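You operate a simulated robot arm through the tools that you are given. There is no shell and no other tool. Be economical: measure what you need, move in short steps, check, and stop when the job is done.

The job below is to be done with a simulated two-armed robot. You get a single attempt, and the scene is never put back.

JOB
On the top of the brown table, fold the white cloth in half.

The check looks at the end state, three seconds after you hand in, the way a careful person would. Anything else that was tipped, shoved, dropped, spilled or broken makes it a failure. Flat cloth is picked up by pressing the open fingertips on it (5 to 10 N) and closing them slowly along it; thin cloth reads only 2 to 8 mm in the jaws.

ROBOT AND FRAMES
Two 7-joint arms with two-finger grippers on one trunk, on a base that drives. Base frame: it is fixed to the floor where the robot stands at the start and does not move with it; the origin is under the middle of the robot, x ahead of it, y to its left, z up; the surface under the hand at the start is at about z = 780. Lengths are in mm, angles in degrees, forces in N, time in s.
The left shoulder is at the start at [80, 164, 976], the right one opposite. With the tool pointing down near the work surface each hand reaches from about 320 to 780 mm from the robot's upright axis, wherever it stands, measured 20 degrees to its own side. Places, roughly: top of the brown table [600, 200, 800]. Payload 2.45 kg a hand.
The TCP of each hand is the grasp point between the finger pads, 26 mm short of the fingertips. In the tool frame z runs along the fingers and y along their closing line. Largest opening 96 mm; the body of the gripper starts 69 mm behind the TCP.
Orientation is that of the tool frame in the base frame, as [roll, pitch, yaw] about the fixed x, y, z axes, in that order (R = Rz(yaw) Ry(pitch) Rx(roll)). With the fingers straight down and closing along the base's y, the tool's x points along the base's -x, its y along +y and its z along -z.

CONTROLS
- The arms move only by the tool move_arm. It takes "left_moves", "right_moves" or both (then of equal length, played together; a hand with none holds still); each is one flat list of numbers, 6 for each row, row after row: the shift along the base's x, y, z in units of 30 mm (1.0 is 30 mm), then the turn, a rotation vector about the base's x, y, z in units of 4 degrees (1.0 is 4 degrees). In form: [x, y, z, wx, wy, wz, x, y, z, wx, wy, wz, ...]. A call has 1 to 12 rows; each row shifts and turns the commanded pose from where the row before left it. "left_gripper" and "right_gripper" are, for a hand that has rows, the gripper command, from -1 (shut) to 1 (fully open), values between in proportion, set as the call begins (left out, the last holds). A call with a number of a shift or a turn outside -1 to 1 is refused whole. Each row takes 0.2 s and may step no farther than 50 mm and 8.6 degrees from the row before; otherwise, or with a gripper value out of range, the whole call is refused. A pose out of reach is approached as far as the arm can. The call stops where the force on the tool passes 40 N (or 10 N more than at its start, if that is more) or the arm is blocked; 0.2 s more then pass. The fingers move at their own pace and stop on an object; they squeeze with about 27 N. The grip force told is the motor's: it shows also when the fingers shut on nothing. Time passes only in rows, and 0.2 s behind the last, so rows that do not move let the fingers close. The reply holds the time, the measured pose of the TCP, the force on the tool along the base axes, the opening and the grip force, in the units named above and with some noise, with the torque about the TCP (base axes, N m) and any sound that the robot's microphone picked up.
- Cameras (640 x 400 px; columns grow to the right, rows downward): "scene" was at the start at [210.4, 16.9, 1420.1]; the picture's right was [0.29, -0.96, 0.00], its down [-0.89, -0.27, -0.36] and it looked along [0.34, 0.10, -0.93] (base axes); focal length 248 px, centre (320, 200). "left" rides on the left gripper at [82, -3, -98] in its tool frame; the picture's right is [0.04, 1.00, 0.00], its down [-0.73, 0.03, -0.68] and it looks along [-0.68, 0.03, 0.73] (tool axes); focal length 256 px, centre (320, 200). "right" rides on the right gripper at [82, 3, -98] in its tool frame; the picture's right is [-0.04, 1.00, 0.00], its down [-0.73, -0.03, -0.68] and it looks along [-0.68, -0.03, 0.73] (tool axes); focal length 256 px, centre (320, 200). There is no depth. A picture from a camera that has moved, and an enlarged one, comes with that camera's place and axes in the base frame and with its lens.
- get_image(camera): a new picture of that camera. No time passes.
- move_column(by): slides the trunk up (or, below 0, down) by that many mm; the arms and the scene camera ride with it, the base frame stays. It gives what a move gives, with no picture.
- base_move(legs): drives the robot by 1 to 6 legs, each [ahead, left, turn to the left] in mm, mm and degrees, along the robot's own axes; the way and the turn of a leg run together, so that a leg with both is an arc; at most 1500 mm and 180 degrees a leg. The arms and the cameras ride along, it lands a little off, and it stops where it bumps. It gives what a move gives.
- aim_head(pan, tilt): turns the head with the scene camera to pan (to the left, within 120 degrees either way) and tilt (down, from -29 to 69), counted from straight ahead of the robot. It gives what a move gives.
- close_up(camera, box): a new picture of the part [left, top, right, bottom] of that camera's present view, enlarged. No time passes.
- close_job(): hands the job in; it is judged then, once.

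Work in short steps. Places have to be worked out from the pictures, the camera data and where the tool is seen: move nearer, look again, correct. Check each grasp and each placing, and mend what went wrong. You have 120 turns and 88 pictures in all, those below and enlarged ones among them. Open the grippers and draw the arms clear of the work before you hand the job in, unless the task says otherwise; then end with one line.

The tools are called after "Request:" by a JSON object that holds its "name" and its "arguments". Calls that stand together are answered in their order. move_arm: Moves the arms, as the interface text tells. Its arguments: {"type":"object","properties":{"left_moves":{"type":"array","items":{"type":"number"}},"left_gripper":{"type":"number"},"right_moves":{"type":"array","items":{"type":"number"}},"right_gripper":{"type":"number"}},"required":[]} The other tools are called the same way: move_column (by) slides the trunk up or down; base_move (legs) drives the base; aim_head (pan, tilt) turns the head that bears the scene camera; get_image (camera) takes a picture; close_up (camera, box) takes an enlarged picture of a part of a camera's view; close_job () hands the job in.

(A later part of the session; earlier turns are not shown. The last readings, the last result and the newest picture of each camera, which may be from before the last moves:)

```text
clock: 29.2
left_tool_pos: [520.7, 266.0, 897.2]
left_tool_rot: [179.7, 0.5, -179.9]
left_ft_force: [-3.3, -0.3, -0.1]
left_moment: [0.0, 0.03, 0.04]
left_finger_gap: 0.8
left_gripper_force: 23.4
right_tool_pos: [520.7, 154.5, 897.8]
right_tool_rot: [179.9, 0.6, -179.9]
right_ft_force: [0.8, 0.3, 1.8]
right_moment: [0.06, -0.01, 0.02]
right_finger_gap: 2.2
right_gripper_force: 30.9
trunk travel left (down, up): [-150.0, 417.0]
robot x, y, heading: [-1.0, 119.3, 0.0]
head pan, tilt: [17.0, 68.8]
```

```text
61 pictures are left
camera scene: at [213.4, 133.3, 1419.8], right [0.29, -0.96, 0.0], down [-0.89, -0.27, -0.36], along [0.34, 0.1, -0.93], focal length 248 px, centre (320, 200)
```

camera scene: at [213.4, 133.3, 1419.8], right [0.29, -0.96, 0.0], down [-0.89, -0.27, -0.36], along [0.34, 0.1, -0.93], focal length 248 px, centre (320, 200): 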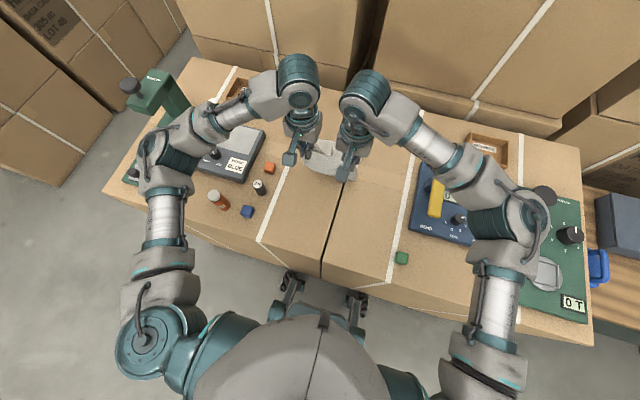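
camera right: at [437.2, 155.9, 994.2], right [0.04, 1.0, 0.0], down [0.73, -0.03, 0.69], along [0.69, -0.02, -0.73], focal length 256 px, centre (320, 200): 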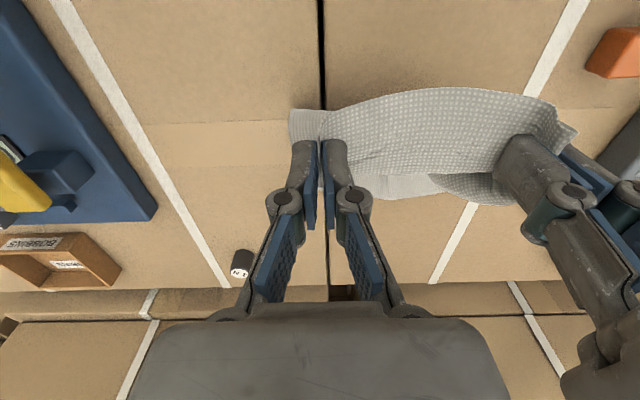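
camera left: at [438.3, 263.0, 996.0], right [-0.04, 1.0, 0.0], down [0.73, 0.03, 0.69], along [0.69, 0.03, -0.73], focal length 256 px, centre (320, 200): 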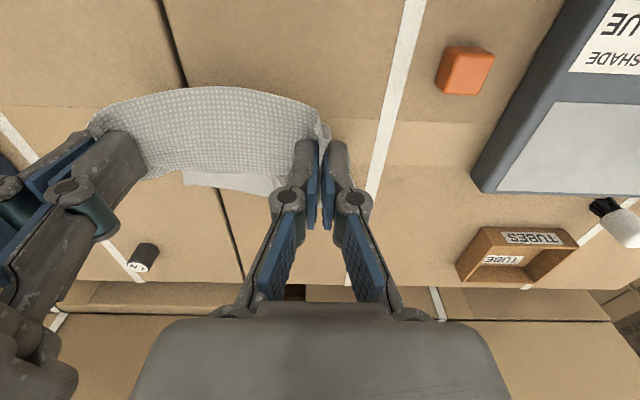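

The cloth hangs well between both hands. I carry on with the descending half of the arc toward x≈612.

Request:
{"name": "move_arm", "arguments": {"left_moves": [0.5, 0, -0.067, 0, 0, 0, 0.5, 0, -0.1, 0, 0, 0, 0.5, 0, -0.3, 0, 0, 0, 0.433, 0, -0.333, 0, 0, 0, 0.367, 0, -0.433, 0, 0, 0, 0.3, 0, -0.467, 0, 0, 0, 0.233, 0, -0.4, 0, 0, 0, 0.2, 0, -0.3, 0, 0, 0, 0, 0, 0, 0, 0, 0], "right_moves": [0.5, 0, -0.067, 0, 0, 0, 0.5, 0, -0.1, 0, 0, 0, 0.5, 0, -0.3, 0, 0, 0, 0.433, 0, -0.333, 0, 0, 0, 0.367, 0, -0.433, 0, 0, 0, 0.3, 0, -0.467, 0, 0, 0, 0.233, 0, -0.4, 0, 0, 0, 0.2, 0, -0.3, 0, 0, 0, 0, 0, 0, 0, 0, 0]}}

Request:
{"name": "get_image", "arguments": {"camera": "left"}}

Request:
{"name": "get_image", "arguments": {"camera": "right"}}

Request:
{"name": "close_up", "arguments": {"camera": "scene", "box": [240, 80, 400, 200]}}

```text
clock: 31.2
left_tool_pos: [611.0, 265.8, 827.6]
left_tool_rot: [179.8, 0.6, -180.0]
left_ft_force: [0.1, -0.4, 1.9]
left_moment: [-0.09, -0.02, -0.04]
left_finger_gap: 3.0
left_gripper_force: 31.6
right_tool_pos: [612.0, 151.6, 824.8]
right_tool_rot: [179.9, 0.6, -179.9]
right_ft_force: [-0.7, -0.4, 1.1]
right_moment: [0.07, -0.03, 0.01]
right_finger_gap: 1.0
right_gripper_force: 24.9
trunk travel left (down, up): [-150.0, 417.0]
robot x, y, heading: [0.9, 117.4, 0.1]
head pan, tilt: [17.0, 68.8]
```

```text
60 pictures are left
camera left: at [528.0, 262.0, 924.7], right [-0.04, 1.0, 0.0], down [0.73, 0.03, 0.69], along [0.69, 0.03, -0.73], focal length 256 px, centre (320, 200)
```

left: 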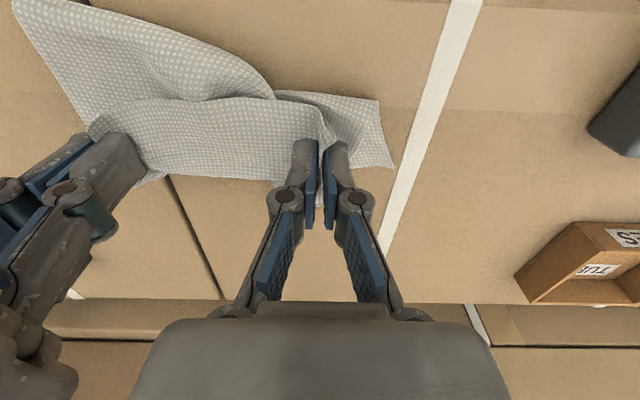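

```text
59 pictures are left
camera right: at [528.0, 154.2, 923.0], right [0.04, 1.0, 0.0], down [0.73, -0.03, 0.69], along [0.69, -0.02, -0.73], focal length 256 px, centre (320, 200)
```

right: 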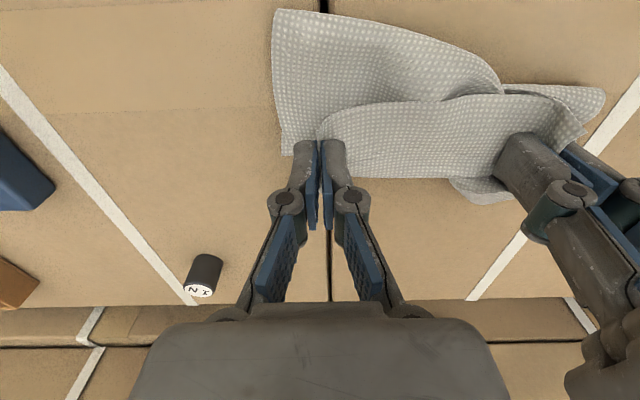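

```text
3.33 times, centred on (320, 140) of scene
camera zoom: at [213.5, 133.2, 1419.9], right [0.29, -0.96, 0.0], down [-0.89, -0.27, -0.36], along [0.34, 0.1, -0.93], focal length 826 px, centre (320, 400)
```

zoom: 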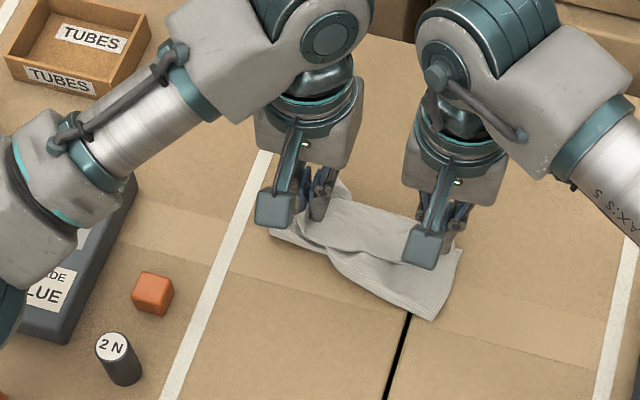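

The fold is formed, but the lower layer slid forward: the far edge is near x≈660 with slack in the top. I move the pinches forward about 24 mm to take up the slack and lower to just above the table.

Request:
{"name": "move_arm", "arguments": {"left_moves": [0.2, 0, -0.05, 0, 0, 0, 0.2, 0, -0.05, 0, 0, 0, 0.2, 0, -0.05, 0, 0, 0, 0.2, 0, -0.1, 0, 0, 0, 0, 0, -0.1, 0, 0, 0, 0, 0, 0, 0, 0, 0], "right_moves": [0.2, 0, -0.05, 0, 0, 0, 0.2, 0, -0.05, 0, 0, 0, 0.2, 0, -0.05, 0, 0, 0, 0.2, 0, -0.1, 0, 0, 0, 0, 0, -0.1, 0, 0, 0, 0, 0, 0, 0, 0, 0]}}

Request:
{"name": "get_image", "arguments": {"camera": "left"}}

Request:
{"name": "get_image", "arguments": {"camera": "right"}}

```text
clock: 32.6
left_tool_pos: [633.7, 266.4, 816.9]
left_tool_rot: [179.7, 0.7, -179.9]
left_ft_force: [-0.7, -0.8, -0.2]
left_moment: [-0.22, 0.0, -0.02]
left_finger_gap: 3.5
left_gripper_force: 23.7
right_tool_pos: [634.1, 152.9, 815.2]
right_tool_rot: [179.9, 0.5, -179.9]
right_ft_force: [0.0, 2.5, 1.3]
right_moment: [-0.25, 0.02, 0.0]
right_finger_gap: 2.0
right_gripper_force: 23.6
trunk travel left (down, up): [-150.0, 417.0]
robot x, y, heading: [2.7, 121.9, 0.1]
head pan, tilt: [17.0, 68.8]
```

```text
57 pictures are left
camera left: at [552.3, 262.6, 914.6], right [-0.04, 1.0, 0.0], down [0.73, 0.03, 0.69], along [0.69, 0.03, -0.73], focal length 256 px, centre (320, 200)
```

left: 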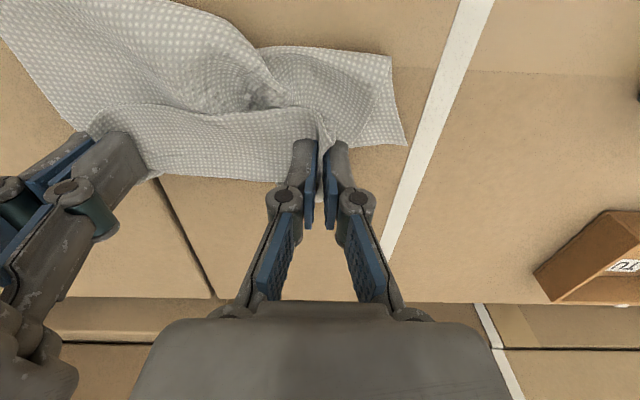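

```text
56 pictures are left
camera right: at [552.0, 154.8, 912.3], right [0.04, 1.0, 0.0], down [0.73, -0.03, 0.69], along [0.69, -0.02, -0.73], focal length 256 px, centre (320, 200)
```

right: 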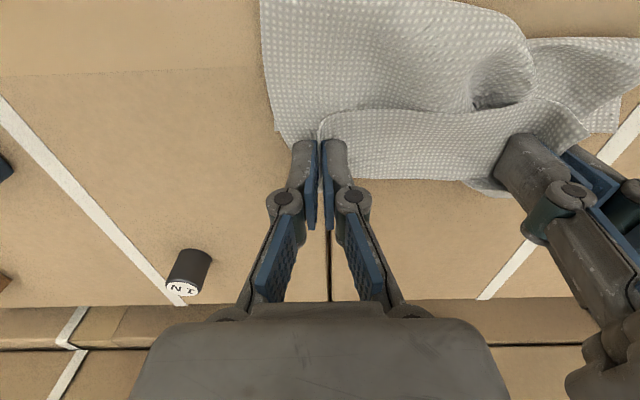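

The cloth is somewhat twisted on the left. I set it down, open slowly with light contact so the rucks spread, then look from above.

Request:
{"name": "move_arm", "arguments": {"left_moves": [0, 0, -0.1, 0, 0, 0, 0, 0, -0.1, 0, 0, 0, 0, 0, 0, 0, 0, 0], "right_moves": [0, 0, -0.1, 0, 0, 0, 0, 0, -0.05, 0, 0, 0, 0, 0, 0, 0, 0, 0]}}

Request:
{"name": "move_arm", "arguments": {"left_moves": [0, 0, 0, 0, 0, 0, 0, 0, 0, 0, 0, 0], "right_moves": [0, 0, 0, 0, 0, 0, 0, 0, 0, 0, 0, 0], "left_gripper": -0.8, "right_gripper": -0.8}}

Request:
{"name": "move_arm", "arguments": {"left_moves": [0, 0, 0, 0, 0, 0, 0, 0, 0, 0, 0, 0], "right_moves": [0, 0, 0, 0, 0, 0, 0, 0, 0, 0, 0, 0], "left_gripper": -0.55, "right_gripper": -0.55}}

Request:
{"name": "get_image", "arguments": {"camera": "left"}}

Request:
{"name": "get_image", "arguments": {"camera": "right"}}

```text
clock: 33.4
left_tool_pos: [634.7, 266.4, 810.0]
left_tool_rot: [179.8, 0.8, -179.9]
left_ft_force: [-0.4, -1.0, 0.1]
left_moment: [-0.02, 0.03, -0.02]
left_finger_gap: 3.6
left_gripper_force: 33.0
right_tool_pos: [635.0, 152.8, 810.5]
right_tool_rot: [179.8, 0.6, -179.9]
right_ft_force: [-0.1, 1.2, -0.7]
right_moment: [0.05, 0.06, 0.04]
right_finger_gap: 2.8
right_gripper_force: 24.2
trunk travel left (down, up): [-150.0, 417.0]
robot x, y, heading: [1.5, 117.1, 0.2]
head pan, tilt: [17.0, 68.8]
```

```text
clock: 34.0
left_tool_pos: [635.0, 268.2, 810.2]
left_tool_rot: [179.9, 0.6, -179.9]
left_ft_force: [0.2, 1.3, 0.5]
left_moment: [0.01, -0.02, 0.04]
left_finger_gap: 9.5
left_gripper_force: 0.0
right_tool_pos: [635.4, 152.5, 809.7]
right_tool_rot: [179.9, 0.6, -179.9]
right_ft_force: [0.1, -0.2, -0.4]
right_moment: [-0.03, 0.01, 0.02]
right_finger_gap: 9.4
right_gripper_force: 0.1
trunk travel left (down, up): [-150.0, 417.0]
robot x, y, heading: [-0.6, 116.1, -0.1]
head pan, tilt: [17.0, 68.8]
```

```text
clock: 34.6
left_tool_pos: [635.5, 266.9, 811.0]
left_tool_rot: [179.8, 0.8, -179.9]
left_ft_force: [-0.7, 1.1, 0.4]
left_moment: [-0.02, 0.01, 0.0]
left_finger_gap: 21.2
left_gripper_force: 0.1
right_tool_pos: [634.4, 153.4, 809.9]
right_tool_rot: [179.7, 0.6, -179.9]
right_ft_force: [-0.3, -0.2, 0.4]
right_moment: [0.06, -0.01, -0.01]
right_finger_gap: 21.4
right_gripper_force: 0.1
trunk travel left (down, up): [-150.0, 417.0]
robot x, y, heading: [0.1, 118.8, 0.1]
head pan, tilt: [17.0, 68.8]
```

```text
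55 pictures are left
camera left: at [552.2, 263.0, 909.0], right [-0.04, 1.0, 0.0], down [0.73, 0.03, 0.69], along [0.69, 0.03, -0.73], focal length 256 px, centre (320, 200)
```

left: 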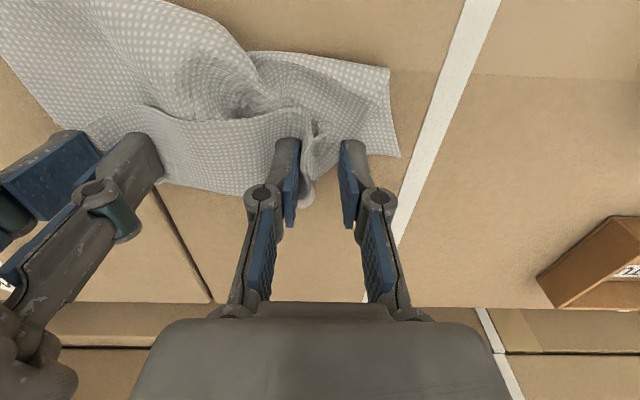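

```text
54 pictures are left
camera right: at [552.3, 155.3, 907.5], right [0.04, 1.0, 0.0], down [0.73, -0.03, 0.69], along [0.69, -0.02, -0.73], focal length 256 px, centre (320, 200)
```

right: 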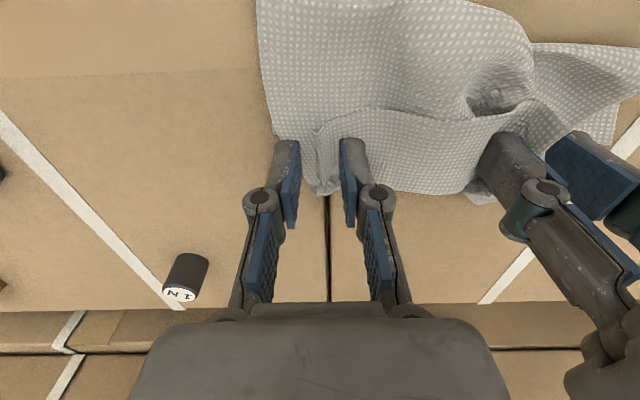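

Released. I lift both hands straight up, back off, and look at the cloth from above.

Request:
{"name": "move_arm", "arguments": {"left_moves": [0, 0, 0.7, 0, 0, 0, 0, 0, 0.9, 0, 0, 0, 0, 0, 1, 0, 0, 0, -1, 0, 1, 0, 0, 0, -1, 0.3, 0.8, 0, 0, 0, -1, 0.5, 0.3, 0, 0, 0, -1, 0.5, 0, 0, 0, 0, -1, 0.5, 0, 0, 0, 0, -1, 0.5, 0, 0, 0, 0], "right_moves": [0, 0, 0.7, 0, 0, 0, 0, 0, 0.9, 0, 0, 0, 0, 0, 1, 0, 0, 0, -1, 0, 1, 0, 0, 0, -1, -0.5, 0.8, 0, 0, 0, -1, -0.9, 0.3, 0, 0, 0, -1, -0.9, 0, 0, 0, 0, -1, -0.9, 0, 0, 0, 0, -1, -0.9, 0, 0, 0, 0]}}

Request:
{"name": "close_up", "arguments": {"camera": "scene", "box": [240, 80, 400, 200]}}

Request:
{"name": "get_image", "arguments": {"camera": "right"}}

Request:
{"name": "get_image", "arguments": {"camera": "left"}}

```text
clock: 36.6
left_tool_pos: [453.2, 337.8, 953.3]
left_tool_rot: [179.8, 0.8, -179.9]
left_ft_force: [-0.3, 0.7, 1.2]
left_moment: [0.02, -0.01, -0.02]
left_finger_gap: 21.7
left_gripper_force: 0.0
right_tool_pos: [455.0, 28.5, 951.7]
right_tool_rot: [179.9, 0.6, 180.0]
right_ft_force: [-0.2, 0.3, 0.9]
right_moment: [0.0, -0.02, 0.02]
right_finger_gap: 21.7
right_gripper_force: 0.1
trunk travel left (down, up): [-150.0, 417.0]
robot x, y, heading: [1.0, 116.2, 0.2]
head pan, tilt: [17.0, 68.8]
```

```text
3.33 times, centred on (320, 140) of scene
camera zoom: at [210.5, 132.1, 1420.4], right [0.29, -0.96, 0.0], down [-0.89, -0.27, -0.36], along [0.34, 0.11, -0.93], focal length 826 px, centre (320, 400)
```

zoom: 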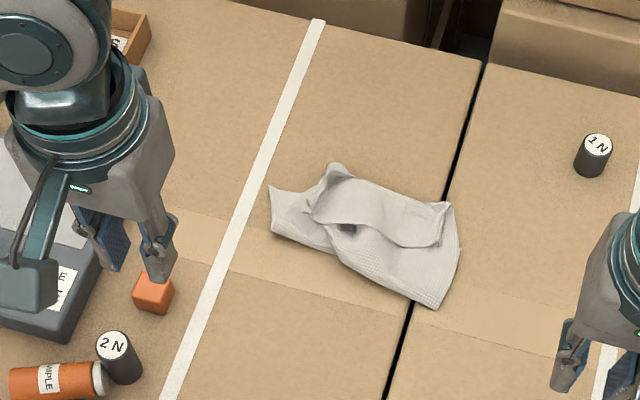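

```text
52 pictures are left
camera right: at [371.9, 30.3, 1049.5], right [0.04, 1.0, 0.0], down [0.73, -0.03, 0.69], along [0.69, -0.02, -0.73], focal length 256 px, centre (320, 200)
```

right: 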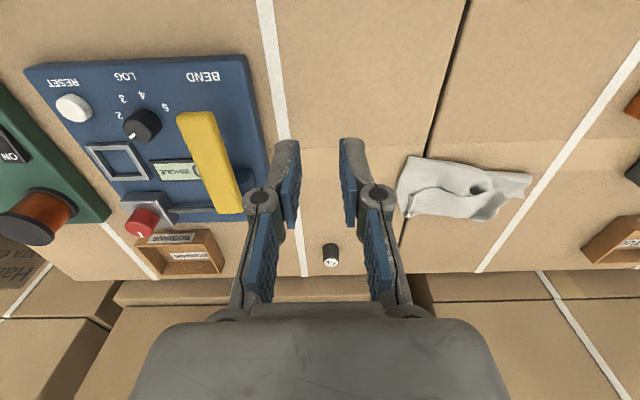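

```text
51 pictures are left
camera left: at [370.0, 333.4, 1051.4], right [-0.04, 1.0, 0.0], down [0.72, 0.03, 0.69], along [0.69, 0.03, -0.72], focal length 256 px, centre (320, 200)
```

left: 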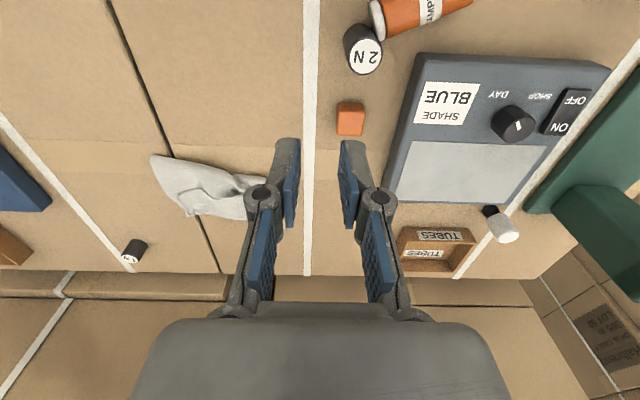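

In this picture the orange sample bottle, which stood near (365,478), appears to be lying down near (410,400). I check the whole scene.

Request:
{"name": "get_image", "arguments": {"camera": "scene"}}

Request:
{"name": "close_up", "arguments": {"camera": "scene", "box": [120, 110, 300, 250]}}

```text
50 pictures are left
camera scene: at [210.5, 132.1, 1420.4], right [0.29, -0.96, 0.0], down [-0.89, -0.27, -0.36], along [0.34, 0.11, -0.93], focal length 248 px, centre (320, 200)
```

scene: 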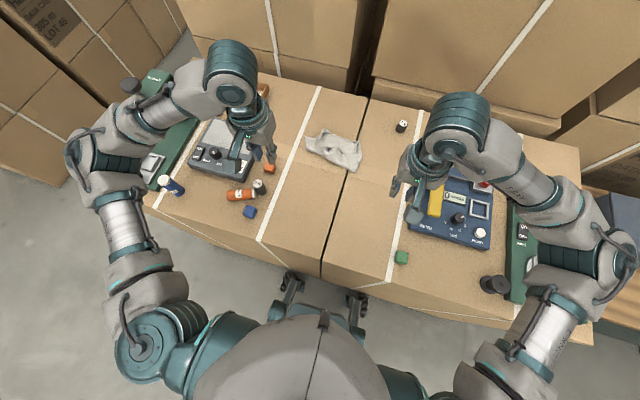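

```text
2.86 times, centred on (210, 180) of scene
camera zoom: at [210.5, 132.1, 1420.4], right [0.29, -0.96, 0.0], down [-0.89, -0.27, -0.36], along [0.34, 0.11, -0.93], focal length 708 px, centre (634, 257)
```

zoom: 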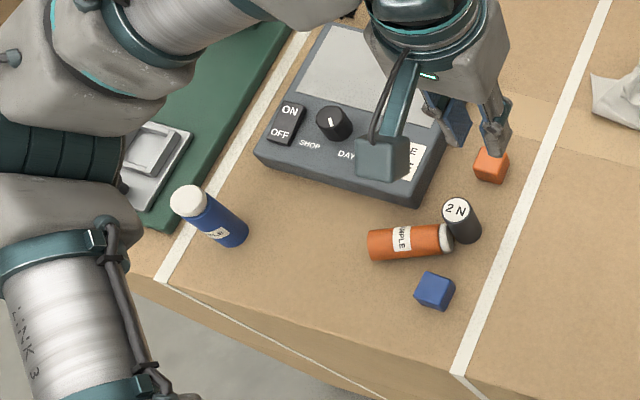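

The orange sample bottle has tipped over and leans on the 2 N weight. I must set it upright again at its old spot near (365,478). The bottle axis runs from the base at (375,451) to the cap at (404,381). I turn the left hand so it closes across that axis and bring it above.

Request:
{"name": "move_arm", "arguments": {"left_moves": [-0.13, 0.167, 0, 0, 0, -1, -0.13, 0.167, 0, 0, 0, -1, -0.13, 0.167, 0, 0, 0, -1, -0.13, 0.167, 0, 0, 0, -1, -0.13, 0.167, 0, 0, 0, -1, -0.13, 0.167, 0, 0, 0, -1, -0.13, 0.167, 0, 0, 0, -1, -0.13, 0.167, 0, 0, 0, -1, -0.13, 0.167, 0, 0, 0, -1], "left_gripper": -0.08}}

Request:
{"name": "move_arm", "arguments": {"left_moves": [-0.13, 0.167, 0, 0, 0, -1, -0.13, 0.167, 0, 0, 0, -1, -0.13, 0.167, 0, 0, 0, -1, -0.13, 0.167, 0, 0, 0, -1, -0.13, 0.167, 0, 0, 0, -1, -0.13, 0.167, 0, 0, 0, -1, -0.13, 0.167, 0, 0, 0, -1, -0.13, 0.167, 0, 0, 0, -1, 0, 0, 0, 0, 0, 0, 0, 0, 0, 0, 0, 0]}}

Request:
{"name": "get_image", "arguments": {"camera": "left"}}

Request:
{"name": "get_image", "arguments": {"camera": "scene"}}

```text
clock: 38.6
left_tool_pos: [419.5, 382.2, 951.5]
left_tool_rot: [179.8, 0.8, 144.0]
left_ft_force: [-0.8, -0.2, 0.0]
left_moment: [0.01, 0.01, 0.02]
left_finger_gap: 44.6
left_gripper_force: 0.1
right_tool_pos: [456.5, 29.8, 951.7]
right_tool_rot: [179.9, 0.7, -179.9]
right_ft_force: [0.2, 0.6, -0.1]
right_moment: [0.0, 0.01, -0.02]
right_finger_gap: 21.7
right_gripper_force: 0.1
trunk travel left (down, up): [-150.0, 417.0]
robot x, y, heading: [1.5, 116.0, 0.1]
head pan, tilt: [17.0, 68.8]
```

```text
clock: 40.8
left_tool_pos: [387.9, 421.7, 952.0]
left_tool_rot: [179.8, 0.7, 112.1]
left_ft_force: [0.2, -0.2, 0.3]
left_moment: [0.0, -0.01, 0.0]
left_finger_gap: 44.5
left_gripper_force: 0.1
right_tool_pos: [456.1, 28.4, 951.4]
right_tool_rot: [179.8, 0.6, -179.9]
right_ft_force: [0.7, 0.2, 0.5]
right_moment: [-0.01, 0.02, 0.0]
right_finger_gap: 21.5
right_gripper_force: 0.1
trunk travel left (down, up): [-150.0, 417.0]
robot x, y, heading: [2.8, 117.5, 0.1]
head pan, tilt: [17.0, 68.8]
```

```text
48 pictures are left
camera left: at [354.0, 496.6, 1049.7], right [0.91, 0.41, 0.0], down [0.3, -0.66, 0.69], along [0.29, -0.63, -0.73], focal length 256 px, centre (320, 200)
```

left: 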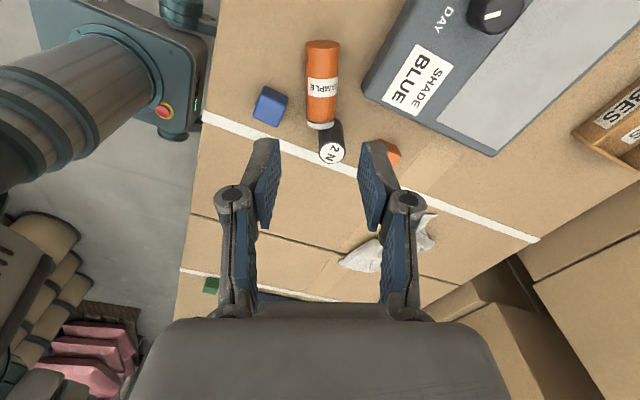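

```text
47 pictures are left
camera scene: at [211.7, 133.7, 1420.1], right [0.29, -0.96, 0.0], down [-0.89, -0.27, -0.36], along [0.34, 0.1, -0.93], focal length 248 px, centre (320, 200)
```

scene: 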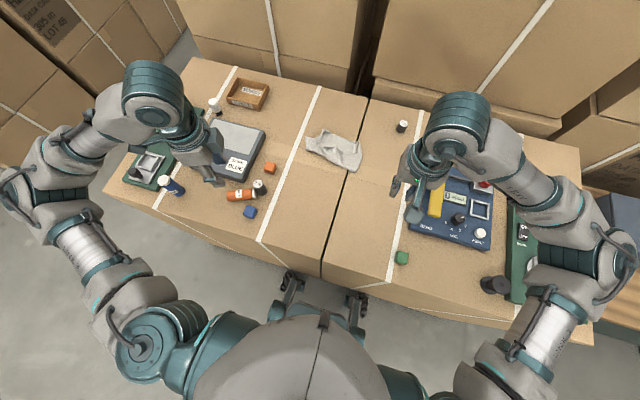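

The hand is aligned with the bottle. I descend over its lower half, staying clear of the cube and the shade device.

Request:
{"name": "move_arm", "arguments": {"left_moves": [0.1, -0.05, -0.7, 0, 0, 0, 0, 0, -0.7, 0, 0, 0, 0, 0, -0.7, 0, 0, 0, 0, 0, -0.7, 0, 0, 0, 0, 0, -0.6, 0, 0, 0, 0, 0, 0, 0, 0, 0]}}

Request:
{"name": "get_image", "arguments": {"camera": "left"}}

Request:
{"name": "close_up", "arguments": {"camera": "scene", "box": [120, 110, 300, 250]}}

```text
clock: 42.2
left_tool_pos: [391.3, 419.9, 849.0]
left_tool_rot: [179.9, 0.7, 112.1]
left_ft_force: [0.2, 0.6, 1.0]
left_moment: [0.04, -0.01, -0.01]
left_finger_gap: 44.3
left_gripper_force: 0.0
right_tool_pos: [456.8, 29.1, 951.9]
right_tool_rot: [179.8, 0.6, -179.9]
right_ft_force: [0.1, -0.9, -0.1]
right_moment: [-0.01, 0.0, 0.01]
right_finger_gap: 21.5
right_gripper_force: 0.0
trunk travel left (down, up): [-150.0, 417.0]
robot x, y, heading: [-0.4, 119.2, -0.2]
head pan, tilt: [17.0, 68.8]
```

```text
46 pictures are left
camera left: at [357.1, 495.0, 946.7], right [0.91, 0.41, 0.0], down [0.3, -0.66, 0.69], along [0.29, -0.63, -0.73], focal length 256 px, centre (320, 200)
```

left: 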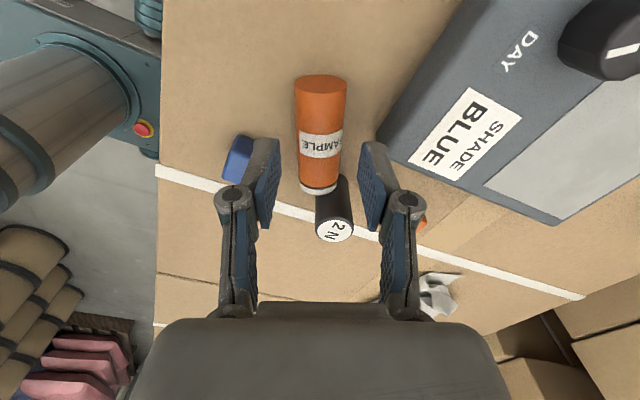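

```text
2.86 times, centred on (210, 180) of scene
camera zoom: at [211.7, 133.7, 1420.1], right [0.29, -0.96, 0.0], down [-0.89, -0.27, -0.36], along [0.34, 0.1, -0.93], focal length 708 px, centre (634, 257)
```

zoom: 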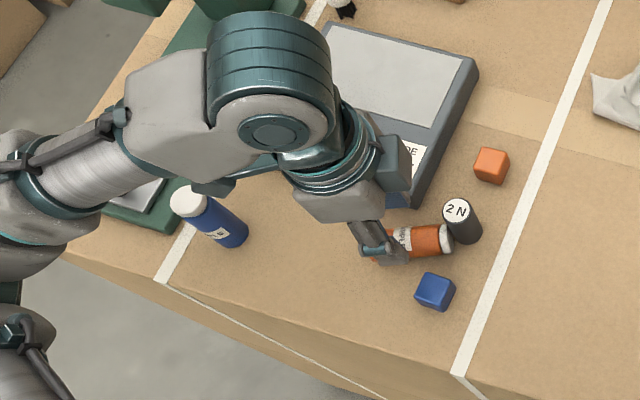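

The bottle is centred between the fingers. I lower the last 38 mm and grasp.

Request:
{"name": "move_arm", "arguments": {"left_moves": [0, 0, -0.5, 0, 0, 0, 0, 0, -0.5, 0, 0, 0, 0, 0, -0.27, 0, 0, 0, 0, 0, 0, 0, 0, 0]}}

Request:
{"name": "move_arm", "arguments": {"left_moves": [0, 0, 0, 0, 0, 0, 0, 0, 0, 0, 0, 0, 0, 0, 0, 0, 0, 0], "left_gripper": -0.6}}

Request:
{"name": "get_image", "arguments": {"camera": "left"}}

```text
clock: 43.2
left_tool_pos: [391.2, 418.9, 812.2]
left_tool_rot: [179.9, 0.8, 112.1]
left_ft_force: [0.3, -0.3, 0.3]
left_moment: [-0.01, 0.01, 0.02]
left_finger_gap: 44.0
left_gripper_force: 0.1
right_tool_pos: [456.3, 29.1, 951.2]
right_tool_rot: [179.8, 0.6, -179.9]
right_ft_force: [0.3, 0.1, -0.6]
right_moment: [-0.01, 0.0, 0.0]
right_finger_gap: 21.6
right_gripper_force: 0.1
trunk travel left (down, up): [-150.0, 417.0]
robot x, y, heading: [5.5, 118.2, -0.2]
head pan, tilt: [17.0, 68.8]
```

```text
clock: 44.0
left_tool_pos: [390.3, 420.3, 811.7]
left_tool_rot: [179.8, 0.7, 112.2]
left_ft_force: [0.9, 1.1, 0.9]
left_moment: [0.02, -0.04, 0.04]
left_finger_gap: 28.7
left_gripper_force: 27.0
right_tool_pos: [456.3, 29.8, 951.3]
right_tool_rot: [179.8, 0.6, -180.0]
right_ft_force: [-0.5, -0.2, 0.0]
right_moment: [-0.01, 0.01, 0.01]
right_finger_gap: 21.9
right_gripper_force: 0.1
trunk travel left (down, up): [-150.0, 417.0]
robot x, y, heading: [0.6, 117.5, -0.0]
head pan, tilt: [17.0, 68.8]
```

```text
44 pictures are left
camera left: at [356.6, 494.9, 909.3], right [0.91, 0.41, 0.0], down [0.3, -0.66, 0.69], along [0.29, -0.63, -0.73], focal length 256 px, centre (320, 200)
```

left: 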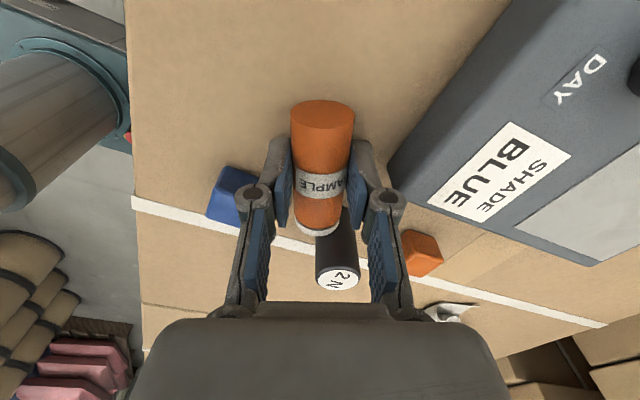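

Grasped (28.7 mm). The hand camera would hit the table if I tilted the bottle fully upright from this grip. So I carry it to the free area near (430,230), lay it down and regrasp with a leaning hand. First lift and carry; the right arm moves aside too.

Request:
{"name": "move_arm", "arguments": {"left_moves": [0, 0, 0.5, 0, 0, 0, 0, 0, 0.8, 0, 0, 0, 0, 0, 0.9, 0, 0, 0, 0, 0, 0.9, 0, 0, 0, 0.16, -0.8, 0, 0, 0, 0, 0.16, -0.8, 0, 0, 0, 0, 0.16, -0.8, 0, 0, 0, 0, 0.16, -0.8, 0, 0, 0, 0, 0.16, -0.8, 0, 0, 0, 0, 0.16, -0.8, 0, 0, 0, 0, 0.16, -0.8, 0, 0, 0, 0, 0.16, -0.8, 0, 0, 0, 0], "right_moves": [-0.3, -0.5, 0.3, 0, 0, 0, -0.3, -0.5, 0.3, 0, 0, 0, -0.3, -0.5, 0.3, 0, 0, 0, -0.3, -0.5, 0.3, 0, 0, 0, -0.3, -0.5, 0.3, 0, 0, 0, -0.3, -0.5, 0.3, 0, 0, 0, -0.3, -0.5, 0.3, 0, 0, 0, -0.3, -0.5, 0.3, 0, 0, 0, 0, 0, 0, 0, 0, 0, 0, 0, 0, 0, 0, 0, 0, 0, 0, 0, 0, 0, 0, 0, 0, 0, 0, 0]}}

Request:
{"name": "get_image", "arguments": {"camera": "scene"}}

```text
clock: 46.6
left_tool_pos: [428.6, 226.7, 902.6]
left_tool_rot: [179.7, 0.6, 112.1]
left_ft_force: [-1.0, -0.6, -0.8]
left_moment: [0.0, -0.02, -0.02]
left_finger_gap: 28.3
left_gripper_force: 27.3
right_tool_pos: [382.7, -92.1, 1022.0]
right_tool_rot: [179.6, 0.4, -179.9]
right_ft_force: [-0.5, -0.6, 0.0]
right_moment: [0.02, 0.0, 0.01]
right_finger_gap: 21.6
right_gripper_force: 0.1
trunk travel left (down, up): [-150.0, 417.0]
robot x, y, heading: [1.8, 120.1, 0.2]
head pan, tilt: [17.0, 68.8]
```

```text
43 pictures are left
camera scene: at [212.5, 129.3, 1420.0], right [0.29, -0.96, 0.0], down [-0.89, -0.27, -0.36], along [0.34, 0.11, -0.93], focal length 248 px, centre (320, 200)
```

scene: 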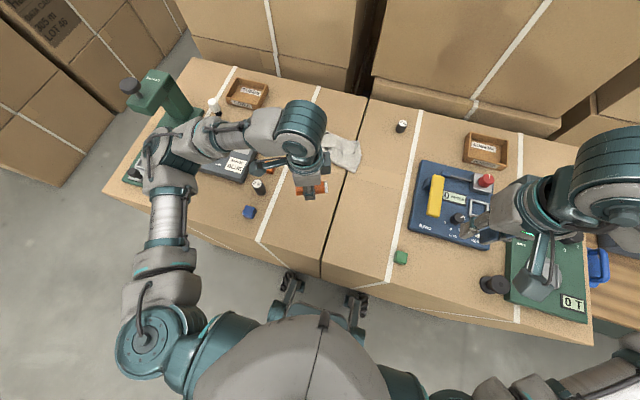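

Before laying it down I test in the air, bottle held, whether the left arm can lean to −44°.

Request:
{"name": "move_arm", "arguments": {"left_moves": [0, 0, 0.1, 0.92, 0.38, 0, 0, 0, 0.1, 0.92, 0.38, 0, 0, 0, 0.1, 0.92, 0.38, 0, 0, 0, 0.1, 0.92, 0.38, 0, 0, 0, 0.1, 0.92, 0.38, 0, 0, 0, 0.1, 0.92, 0.38, 0, 0, 0, 0.1, 0.92, 0.38, 0, 0, 0, 0.1, 0.92, 0.38, 0, 0, 0, 0.1, 0.92, 0.38, 0, 0, 0, 0, 0.92, 0.38, 0, 0, 0, 0, 0.92, 0.38, 0]}}

Request:
{"name": "get_image", "arguments": {"camera": "scene"}}

```text
clock: 49.0
left_tool_pos: [430.3, 224.7, 932.4]
left_tool_rot: [-180.0, -43.3, 112.1]
left_ft_force: [-0.7, 0.2, -0.4]
left_moment: [-0.01, 0.02, -0.01]
left_finger_gap: 28.6
left_gripper_force: 26.5
right_tool_pos: [382.6, -92.5, 1023.4]
right_tool_rot: [179.6, 0.7, -179.9]
right_ft_force: [0.1, -0.9, 0.6]
right_moment: [-0.02, 0.01, -0.04]
right_finger_gap: 21.8
right_gripper_force: 0.0
trunk travel left (down, up): [-150.0, 417.0]
robot x, y, heading: [1.7, 119.9, 0.0]
head pan, tilt: [17.0, 68.8]
```

```text
42 pictures are left
camera scene: at [212.0, 128.6, 1420.1], right [0.29, -0.96, 0.0], down [-0.89, -0.27, -0.36], along [0.34, 0.11, -0.93], focal length 248 px, centre (320, 200)
```

scene: 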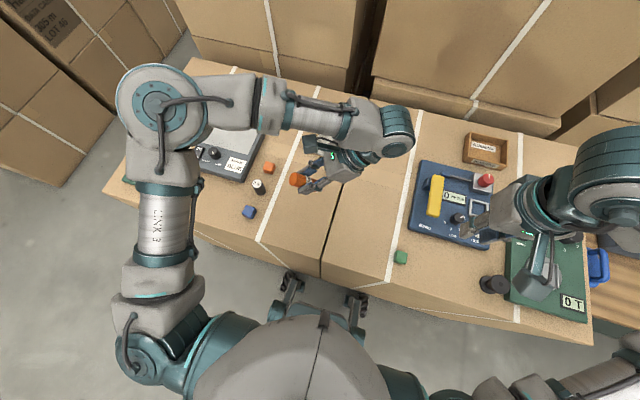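

The −44° lean is reachable. I return to vertical and lay the bottle down at z≈812.

Request:
{"name": "move_arm", "arguments": {"left_moves": [0, 0, 0, -0.92, -0.38, 0, 0, 0, 0, -0.92, -0.38, 0, 0, 0, 0, -0.92, -0.38, 0, 0, 0, 0, -0.92, -0.38, 0, 0, 0, 0, -0.92, -0.38, 0, 0, 0, 0, -0.92, -0.38, 0, 0, 0, 0, -0.92, -0.38, 0, 0, 0, 0, -0.92, -0.38, 0, 0, 0, 0, -0.92, -0.38, 0, 0, 0, 0, -0.92, -0.38, 0, 0, 0, 0, -0.92, -0.38, 0, 0, 0, 0, 0, 0, 0]}}

Request:
{"name": "move_arm", "arguments": {"left_moves": [0, 0, -0.8, 0, 0, 0, 0, 0, -0.8, 0, 0, 0, 0, 0, -0.8, 0, 0, 0, 0, 0, -0.8, 0, 0, 0, 0, 0, -0.5, 0, 0, 0, 0, 0, 0, 0, 0, 0, 0, 0, 0, 0, 0, 0]}}

```text
clock: 51.6
left_tool_pos: [430.2, 226.4, 931.5]
left_tool_rot: [179.8, 0.7, 112.0]
left_ft_force: [-1.2, -0.1, -0.4]
left_moment: [-0.01, -0.03, -0.02]
left_finger_gap: 28.2
left_gripper_force: 27.0
right_tool_pos: [383.1, -90.4, 1022.4]
right_tool_rot: [179.6, 0.6, -179.9]
right_ft_force: [0.3, -0.4, -0.4]
right_moment: [0.01, 0.0, 0.0]
right_finger_gap: 21.6
right_gripper_force: 0.1
trunk travel left (down, up): [-150.0, 417.0]
robot x, y, heading: [1.4, 116.9, -0.0]
head pan, tilt: [17.0, 68.8]
```

```text
clock: 53.2
left_tool_pos: [429.3, 225.8, 821.1]
left_tool_rot: [179.8, 0.7, 112.0]
left_ft_force: [0.3, -0.2, -1.1]
left_moment: [0.0, 0.0, 0.01]
left_finger_gap: 28.3
left_gripper_force: 26.9
right_tool_pos: [383.2, -91.5, 1022.3]
right_tool_rot: [179.8, 0.7, -179.9]
right_ft_force: [-0.7, -1.2, 0.1]
right_moment: [-0.02, 0.03, 0.02]
right_finger_gap: 21.6
right_gripper_force: 0.1
trunk travel left (down, up): [-150.0, 417.0]
robot x, y, heading: [1.3, 115.9, 0.1]
head pan, tilt: [17.0, 68.8]
```

Another 9 mm down until the bottle rests on the table.

Request:
{"name": "move_arm", "arguments": {"left_moves": [0, 0, -0.1, 0, 0, 0, 0, 0, -0.1, 0, 0, 0, 0, 0, -0.08, 0, 0, 0, 0, 0, 0, 0, 0, 0]}}

```text
clock: 54.2
left_tool_pos: [430.0, 226.6, 813.1]
left_tool_rot: [179.8, 0.8, 112.1]
left_ft_force: [1.1, 0.2, -1.5]
left_moment: [-0.02, 0.03, 0.0]
left_finger_gap: 28.5
left_gripper_force: 27.1
right_tool_pos: [382.3, -92.1, 1023.3]
right_tool_rot: [179.9, 0.5, -180.0]
right_ft_force: [-0.2, 0.0, -0.3]
right_moment: [-0.04, 0.0, -0.01]
right_finger_gap: 21.6
right_gripper_force: 0.1
trunk travel left (down, up): [-150.0, 417.0]
robot x, y, heading: [3.0, 113.0, 0.2]
head pan, tilt: [17.0, 68.8]
```

Request:
{"name": "move_arm", "arguments": {"left_moves": [0, 0, -0.05, 0, 0, 0, 0, 0, -0.03, 0, 0, 0, 0, 0, 0, 0, 0, 0]}}

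```text
clock: 55.0
left_tool_pos: [429.0, 225.3, 810.8]
left_tool_rot: [179.7, 0.7, 112.1]
left_ft_force: [2.1, 0.6, 12.0]
left_moment: [0.39, 0.05, -0.06]
left_finger_gap: 28.6
left_gripper_force: 26.9
right_tool_pos: [381.8, -91.3, 1022.6]
right_tool_rot: [179.8, 0.6, -179.9]
right_ft_force: [0.6, 0.5, 0.5]
right_moment: [-0.01, 0.0, -0.02]
right_finger_gap: 21.7
right_gripper_force: 0.1
trunk travel left (down, up): [-150.0, 417.0]
robot x, y, heading: [0.3, 116.0, 0.0]
head pan, tilt: [17.0, 68.8]
```

Contact at 811. I open just a little so the bottle cannot roll far, and look.

Request:
{"name": "move_arm", "arguments": {"left_moves": [0, 0, 0.03, 0, 0, 0, 0, 0, 0, 0, 0, 0, 0, 0, 0, 0, 0, 0], "left_gripper": -0.25}}

Request:
{"name": "get_image", "arguments": {"camera": "left"}}

```text
clock: 55.8
left_tool_pos: [430.2, 226.5, 811.0]
left_tool_rot: [179.8, 0.7, 112.1]
left_ft_force: [-0.9, 0.0, -0.3]
left_moment: [0.02, 0.01, -0.01]
left_finger_gap: 36.0
left_gripper_force: 0.1
right_tool_pos: [382.5, -91.0, 1023.4]
right_tool_rot: [179.7, 0.7, -179.9]
right_ft_force: [0.4, 0.7, 0.5]
right_moment: [0.04, -0.01, 0.02]
right_finger_gap: 21.5
right_gripper_force: 0.1
trunk travel left (down, up): [-150.0, 417.0]
robot x, y, heading: [-0.3, 120.1, 0.2]
head pan, tilt: [17.0, 68.8]
```

```text
41 pictures are left
camera left: at [395.0, 301.2, 909.0], right [0.91, 0.41, 0.0], down [0.3, -0.66, 0.69], along [0.29, -0.62, -0.73], focal length 256 px, centre (320, 200)
```

left: 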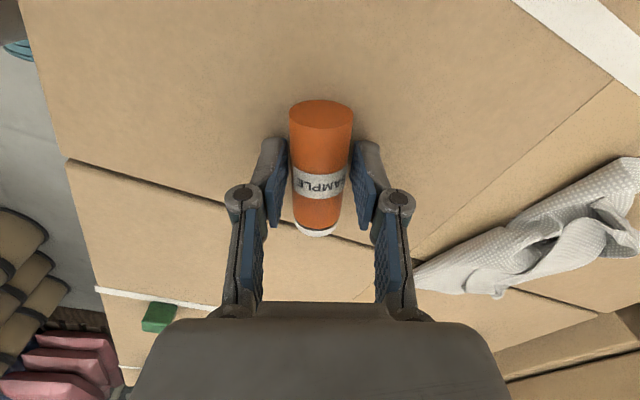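

The bottle lies stable between the fingers. I widen slightly and lean the tool to −44° about it, shifting toward the cap so the grip comes about 45 mm above the bottle's base.

Request:
{"name": "move_arm", "arguments": {"left_moves": [0.033, -0.081, 0.1, 0.92, 0.38, 0, 0.033, -0.081, 0, 0.92, 0.38, 0, 0.033, -0.081, 0, 0.92, 0.38, 0, 0.033, -0.081, 0, 0.92, 0.38, 0, 0.033, -0.081, 0, 0.92, 0.38, 0, 0.033, -0.081, 0, 0.92, 0.38, 0, 0.033, -0.081, 0, 0.92, 0.38, 0, 0.033, -0.081, 0, 0.92, 0.38, 0, 0.033, -0.081, 0, 0.92, 0.38, 0, 0.033, -0.081, 0, 0.92, 0.38, 0, 0.033, -0.081, 0, 0.92, 0.38, 0, 0, 0, 0, 0, 0, 0], "left_gripper": -0.12}}

Request:
{"name": "get_image", "arguments": {"camera": "left"}}

Request:
{"name": "close_up", "arguments": {"camera": "scene", "box": [220, 110, 420, 260]}}

```text
clock: 58.4
left_tool_pos: [441.6, 200.9, 813.1]
left_tool_rot: [-179.9, -43.1, 112.1]
left_ft_force: [0.1, 0.4, -0.3]
left_moment: [0.0, 0.01, 0.04]
left_finger_gap: 42.3
left_gripper_force: 0.0
right_tool_pos: [382.9, -91.2, 1022.8]
right_tool_rot: [179.6, 0.6, -179.8]
right_ft_force: [-0.7, 0.0, 0.1]
right_moment: [-0.02, 0.02, -0.02]
right_finger_gap: 21.3
right_gripper_force: 0.1
trunk travel left (down, up): [-150.0, 417.0]
robot x, y, heading: [0.6, 117.9, -0.1]
head pan, tilt: [17.0, 68.8]
```

```text
40 pictures are left
camera left: at [440.9, 191.7, 942.0], right [0.92, 0.4, 0.03], down [0.4, -0.92, -0.01], along [0.02, 0.02, -1.0], focal length 256 px, centre (320, 200)
```

left: 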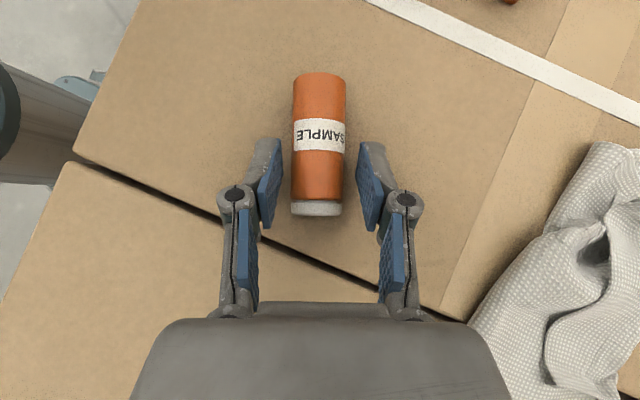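

```text
2.67 times, centred on (320, 185) of scene
camera zoom: at [212.4, 129.0, 1420.1], right [0.29, -0.96, 0.0], down [-0.89, -0.27, -0.36], along [0.34, 0.11, -0.93], focal length 660 px, centre (320, 240)
```

zoom: 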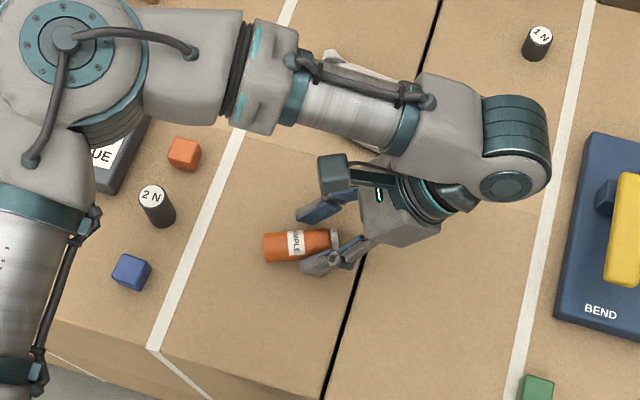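

Looking straight down, the fingers straddle the bottle evenly, about 40–45 mm from its base. I close.

Request:
{"name": "move_arm", "arguments": {"left_moves": [0, 0, 0, 0, 0, 0, 0, 0, 0, 0, 0, 0, 0, 0, 0, 0, 0, 0], "left_gripper": -0.7}}

Request:
{"name": "move_arm", "arguments": {"left_moves": [0, 0, 0.5, 0, 0, 0, 0, 0, 0.8, 0, 0, 0, 0, 0, 0.9, 0, 0, 0, 0, 0, 0.8, 0, 0, 0, 0, 0, 0, 0, 0, 0]}}

Request:
{"name": "get_image", "arguments": {"camera": "left"}}

```text
clock: 59.2
left_tool_pos: [440.6, 201.4, 813.9]
left_tool_rot: [-179.9, -43.2, 112.1]
left_ft_force: [0.2, 1.1, 1.0]
left_moment: [0.07, -0.02, -0.01]
left_finger_gap: 28.8
left_gripper_force: 26.6
right_tool_pos: [383.2, -91.8, 1022.3]
right_tool_rot: [179.7, 0.5, -179.9]
right_ft_force: [0.0, 0.7, -0.2]
right_moment: [0.01, 0.0, 0.02]
right_finger_gap: 21.6
right_gripper_force: 0.1
trunk travel left (down, up): [-150.0, 417.0]
robot x, y, heading: [4.7, 117.4, 0.1]
head pan, tilt: [17.0, 68.8]
```

```text
clock: 60.4
left_tool_pos: [442.0, 198.9, 904.6]
left_tool_rot: [-179.9, -43.1, 111.9]
left_ft_force: [0.6, 0.0, -2.3]
left_moment: [-0.03, -0.04, 0.0]
left_finger_gap: 28.8
left_gripper_force: 27.2
right_tool_pos: [382.8, -91.2, 1021.0]
right_tool_rot: [179.8, 0.6, -179.9]
right_ft_force: [-0.5, -0.3, -0.9]
right_moment: [0.03, 0.0, -0.01]
right_finger_gap: 21.7
right_gripper_force: 0.1
trunk travel left (down, up): [-150.0, 417.0]
robot x, y, heading: [1.0, 118.4, 0.3]
head pan, tilt: [17.0, 68.8]
```

```text
38 pictures are left
camera left: at [442.2, 190.4, 1032.5], right [0.92, 0.4, 0.03], down [0.4, -0.92, -0.01], along [0.02, 0.02, -1.0], focal length 256 px, centre (320, 200)
```

left: 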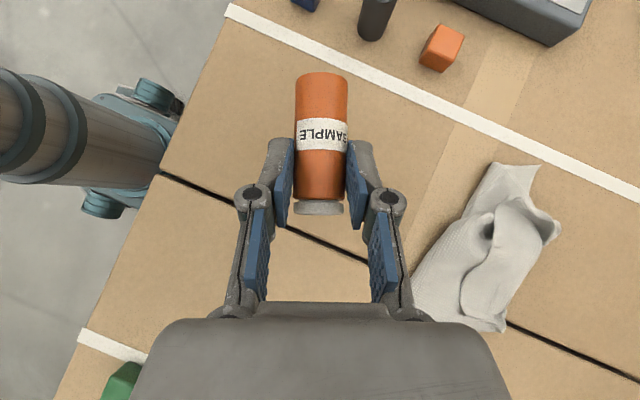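

The bottle is firmly held. I rotate it upright: 90° about the horizontal axis.

Request:
{"name": "move_arm", "arguments": {"left_moves": [0, 0, 0, -0.92, -0.38, 0, 0, 0, 0, -0.92, -0.38, 0, 0, 0, 0, -0.92, -0.38, 0, 0, 0, 0, -0.92, -0.38, 0, 0, 0, 0, -0.92, -0.38, 0, 0, 0, 0, -0.92, -0.38, 0, 0, 0, 0, -0.92, -0.38, 0, 0, 0, 0, -0.92, -0.38, 0, 0, 0, 0, -0.92, -0.38, 0, 0, 0, 0, -0.92, -0.38, 0, 0, 0, 0, -0.92, -0.38, 0, 0, 0, 0, 0, 0, 0]}}

Request:
{"name": "move_arm", "arguments": {"left_moves": [0, 0, 0, -0.92, -0.38, 0, 0, 0, 0, -0.92, -0.38, 0, 0, 0, 0, -0.92, -0.38, 0, 0, 0, 0, -0.92, -0.38, 0, 0, 0, 0, -0.92, -0.38, 0, 0, 0, 0, -0.92, -0.38, 0, 0, 0, 0, -0.92, -0.38, 0, 0, 0, 0, -0.92, -0.38, 0, 0, 0, 0, -0.92, -0.38, 0, 0, 0, 0, -0.92, -0.38, 0, 0, 0, 0, -0.92, -0.38, 0, 0, 0, 0, -0.46, -0.19, 0]}}

Request:
{"name": "get_image", "arguments": {"camera": "left"}}

Request:
{"name": "get_image", "arguments": {"camera": "scene"}}

```text
clock: 63.0
left_tool_pos: [441.7, 201.4, 904.4]
left_tool_rot: [179.8, 0.7, 112.2]
left_ft_force: [0.6, 0.2, -1.1]
left_moment: [0.0, -0.02, -0.01]
left_finger_gap: 28.8
left_gripper_force: 26.6
right_tool_pos: [382.9, -92.7, 1022.0]
right_tool_rot: [179.8, 0.6, -179.9]
right_ft_force: [0.2, 0.5, -0.8]
right_moment: [0.02, -0.02, 0.01]
right_finger_gap: 21.9
right_gripper_force: 0.0
trunk travel left (down, up): [-150.0, 417.0]
robot x, y, heading: [1.1, 121.7, 0.0]
head pan, tilt: [17.0, 68.8]
```

```text
clock: 65.6
left_tool_pos: [442.0, 200.4, 902.7]
left_tool_rot: [179.5, 46.6, 112.0]
left_ft_force: [0.6, 0.3, -0.7]
left_moment: [0.03, 0.02, 0.03]
left_finger_gap: 28.8
left_gripper_force: 26.7
right_tool_pos: [382.3, -90.0, 1021.9]
right_tool_rot: [179.8, 0.6, -179.8]
right_ft_force: [0.3, -0.3, 1.4]
right_moment: [0.01, 0.02, 0.01]
right_finger_gap: 21.5
right_gripper_force: 0.0
trunk travel left (down, up): [-150.0, 417.0]
robot x, y, heading: [1.5, 119.6, -0.1]
head pan, tilt: [17.0, 68.8]
```

```text
37 pictures are left
camera left: at [389.0, 316.7, 913.2], right [0.91, 0.41, -0.02], down [0.02, 0.0, 1.0], along [0.41, -0.91, -0.01], focal length 256 px, centre (320, 200)
```

left: 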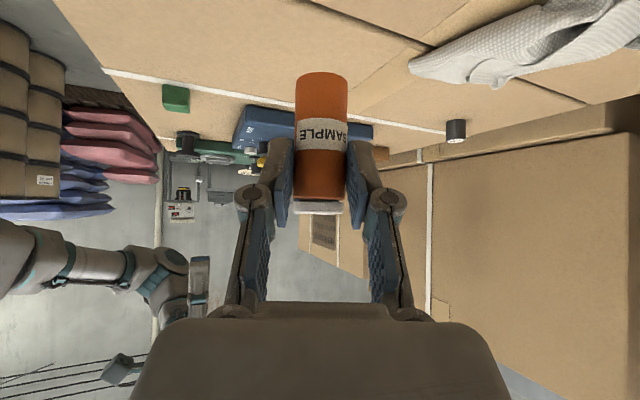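

```text
36 pictures are left
camera scene: at [211.6, 131.8, 1420.1], right [0.29, -0.96, 0.0], down [-0.89, -0.27, -0.36], along [0.34, 0.11, -0.93], focal length 248 px, centre (320, 200)
```

scene: 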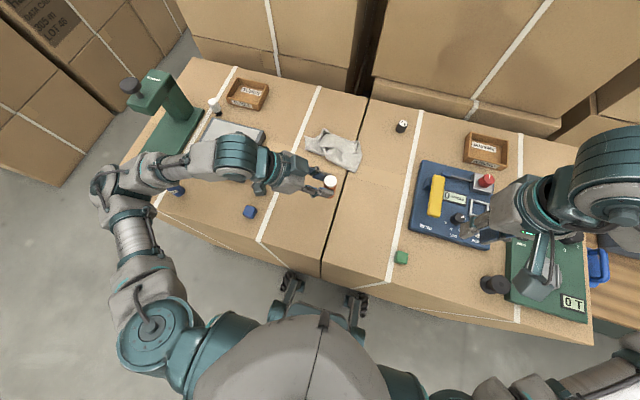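

The bottle is upright with its base about 62 mm above the table. I lower 50 mm, then feel for contact.

Request:
{"name": "move_arm", "arguments": {"left_moves": [0, 0, -0.6, 0, 0, 0, 0, 0, -0.6, 0, 0, 0, 0, 0, -0.4, 0, 0, 0, 0, 0, -0.1, 0, 0, 0, 0, 0, 0, 0, 0, 0]}}

Request:
{"name": "get_image", "arguments": {"camera": "left"}}

```text
clock: 66.8
left_tool_pos: [441.0, 201.2, 852.6]
left_tool_rot: [179.4, 46.6, 112.0]
left_ft_force: [-0.3, -0.4, -0.7]
left_moment: [0.02, 0.02, -0.04]
left_finger_gap: 28.8
left_gripper_force: 27.6
right_tool_pos: [383.3, -90.4, 1022.8]
right_tool_rot: [179.8, 0.6, -179.8]
right_ft_force: [0.2, -0.1, -0.7]
right_moment: [-0.02, 0.02, -0.03]
right_finger_gap: 21.7
right_gripper_force: 0.0
trunk travel left (down, up): [-150.0, 417.0]
robot x, y, heading: [1.0, 117.9, -0.1]
head pan, tilt: [17.0, 68.8]
```

```text
35 pictures are left
camera left: at [389.1, 316.8, 861.8], right [0.91, 0.41, -0.02], down [0.03, 0.0, 1.0], along [0.41, -0.91, -0.01], focal length 256 px, centre (320, 200)
```

left: 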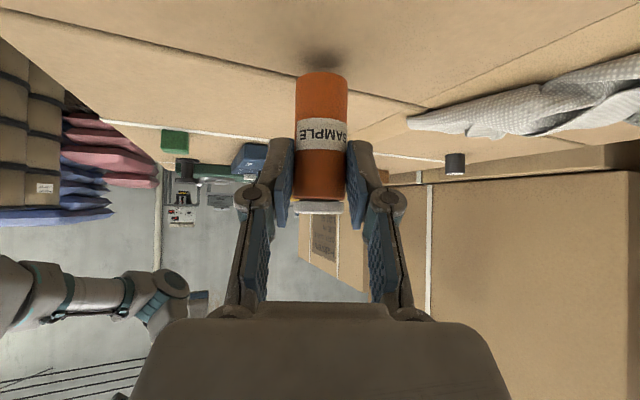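

Close now, with the shadow just under the base. I step down slowly until force shows.

Request:
{"name": "move_arm", "arguments": {"left_moves": [0, 0, -0.1, 0, 0, 0, 0, 0, -0.1, 0, 0, 0, 0, 0, 0, 0, 0, 0]}}

Request:
{"name": "move_arm", "arguments": {"left_moves": [0, 0, -0.07, 0, 0, 0, 0, 0, -0.05, 0, 0, 0, 0, 0, 0, 0, 0, 0]}}

```text
clock: 67.6
left_tool_pos: [441.3, 201.2, 846.3]
left_tool_rot: [179.3, 46.5, 112.0]
left_ft_force: [0.5, 0.4, -0.9]
left_moment: [0.05, 0.01, 0.0]
left_finger_gap: 28.9
left_gripper_force: 26.9
right_tool_pos: [382.1, -91.6, 1023.5]
right_tool_rot: [179.8, 0.6, -179.9]
right_ft_force: [0.2, 0.7, 0.1]
right_moment: [-0.02, -0.01, 0.0]
right_finger_gap: 21.7
right_gripper_force: 0.0
trunk travel left (down, up): [-150.0, 417.0]
robot x, y, heading: [1.3, 118.6, 0.1]
head pan, tilt: [17.0, 68.8]
```

```text
clock: 68.4
left_tool_pos: [441.1, 200.8, 842.6]
left_tool_rot: [179.5, 46.5, 112.0]
left_ft_force: [0.0, 0.0, -2.2]
left_moment: [0.01, 0.0, 0.02]
left_finger_gap: 28.9
left_gripper_force: 27.0
right_tool_pos: [382.9, -90.8, 1024.2]
right_tool_rot: [179.8, 0.6, -179.9]
right_ft_force: [0.5, -0.2, 0.1]
right_moment: [-0.04, 0.01, 0.0]
right_finger_gap: 21.5
right_gripper_force: 0.1
trunk travel left (down, up): [-150.0, 417.0]
robot x, y, heading: [-1.3, 118.5, -0.1]
head pan, tilt: [17.0, 68.8]
```

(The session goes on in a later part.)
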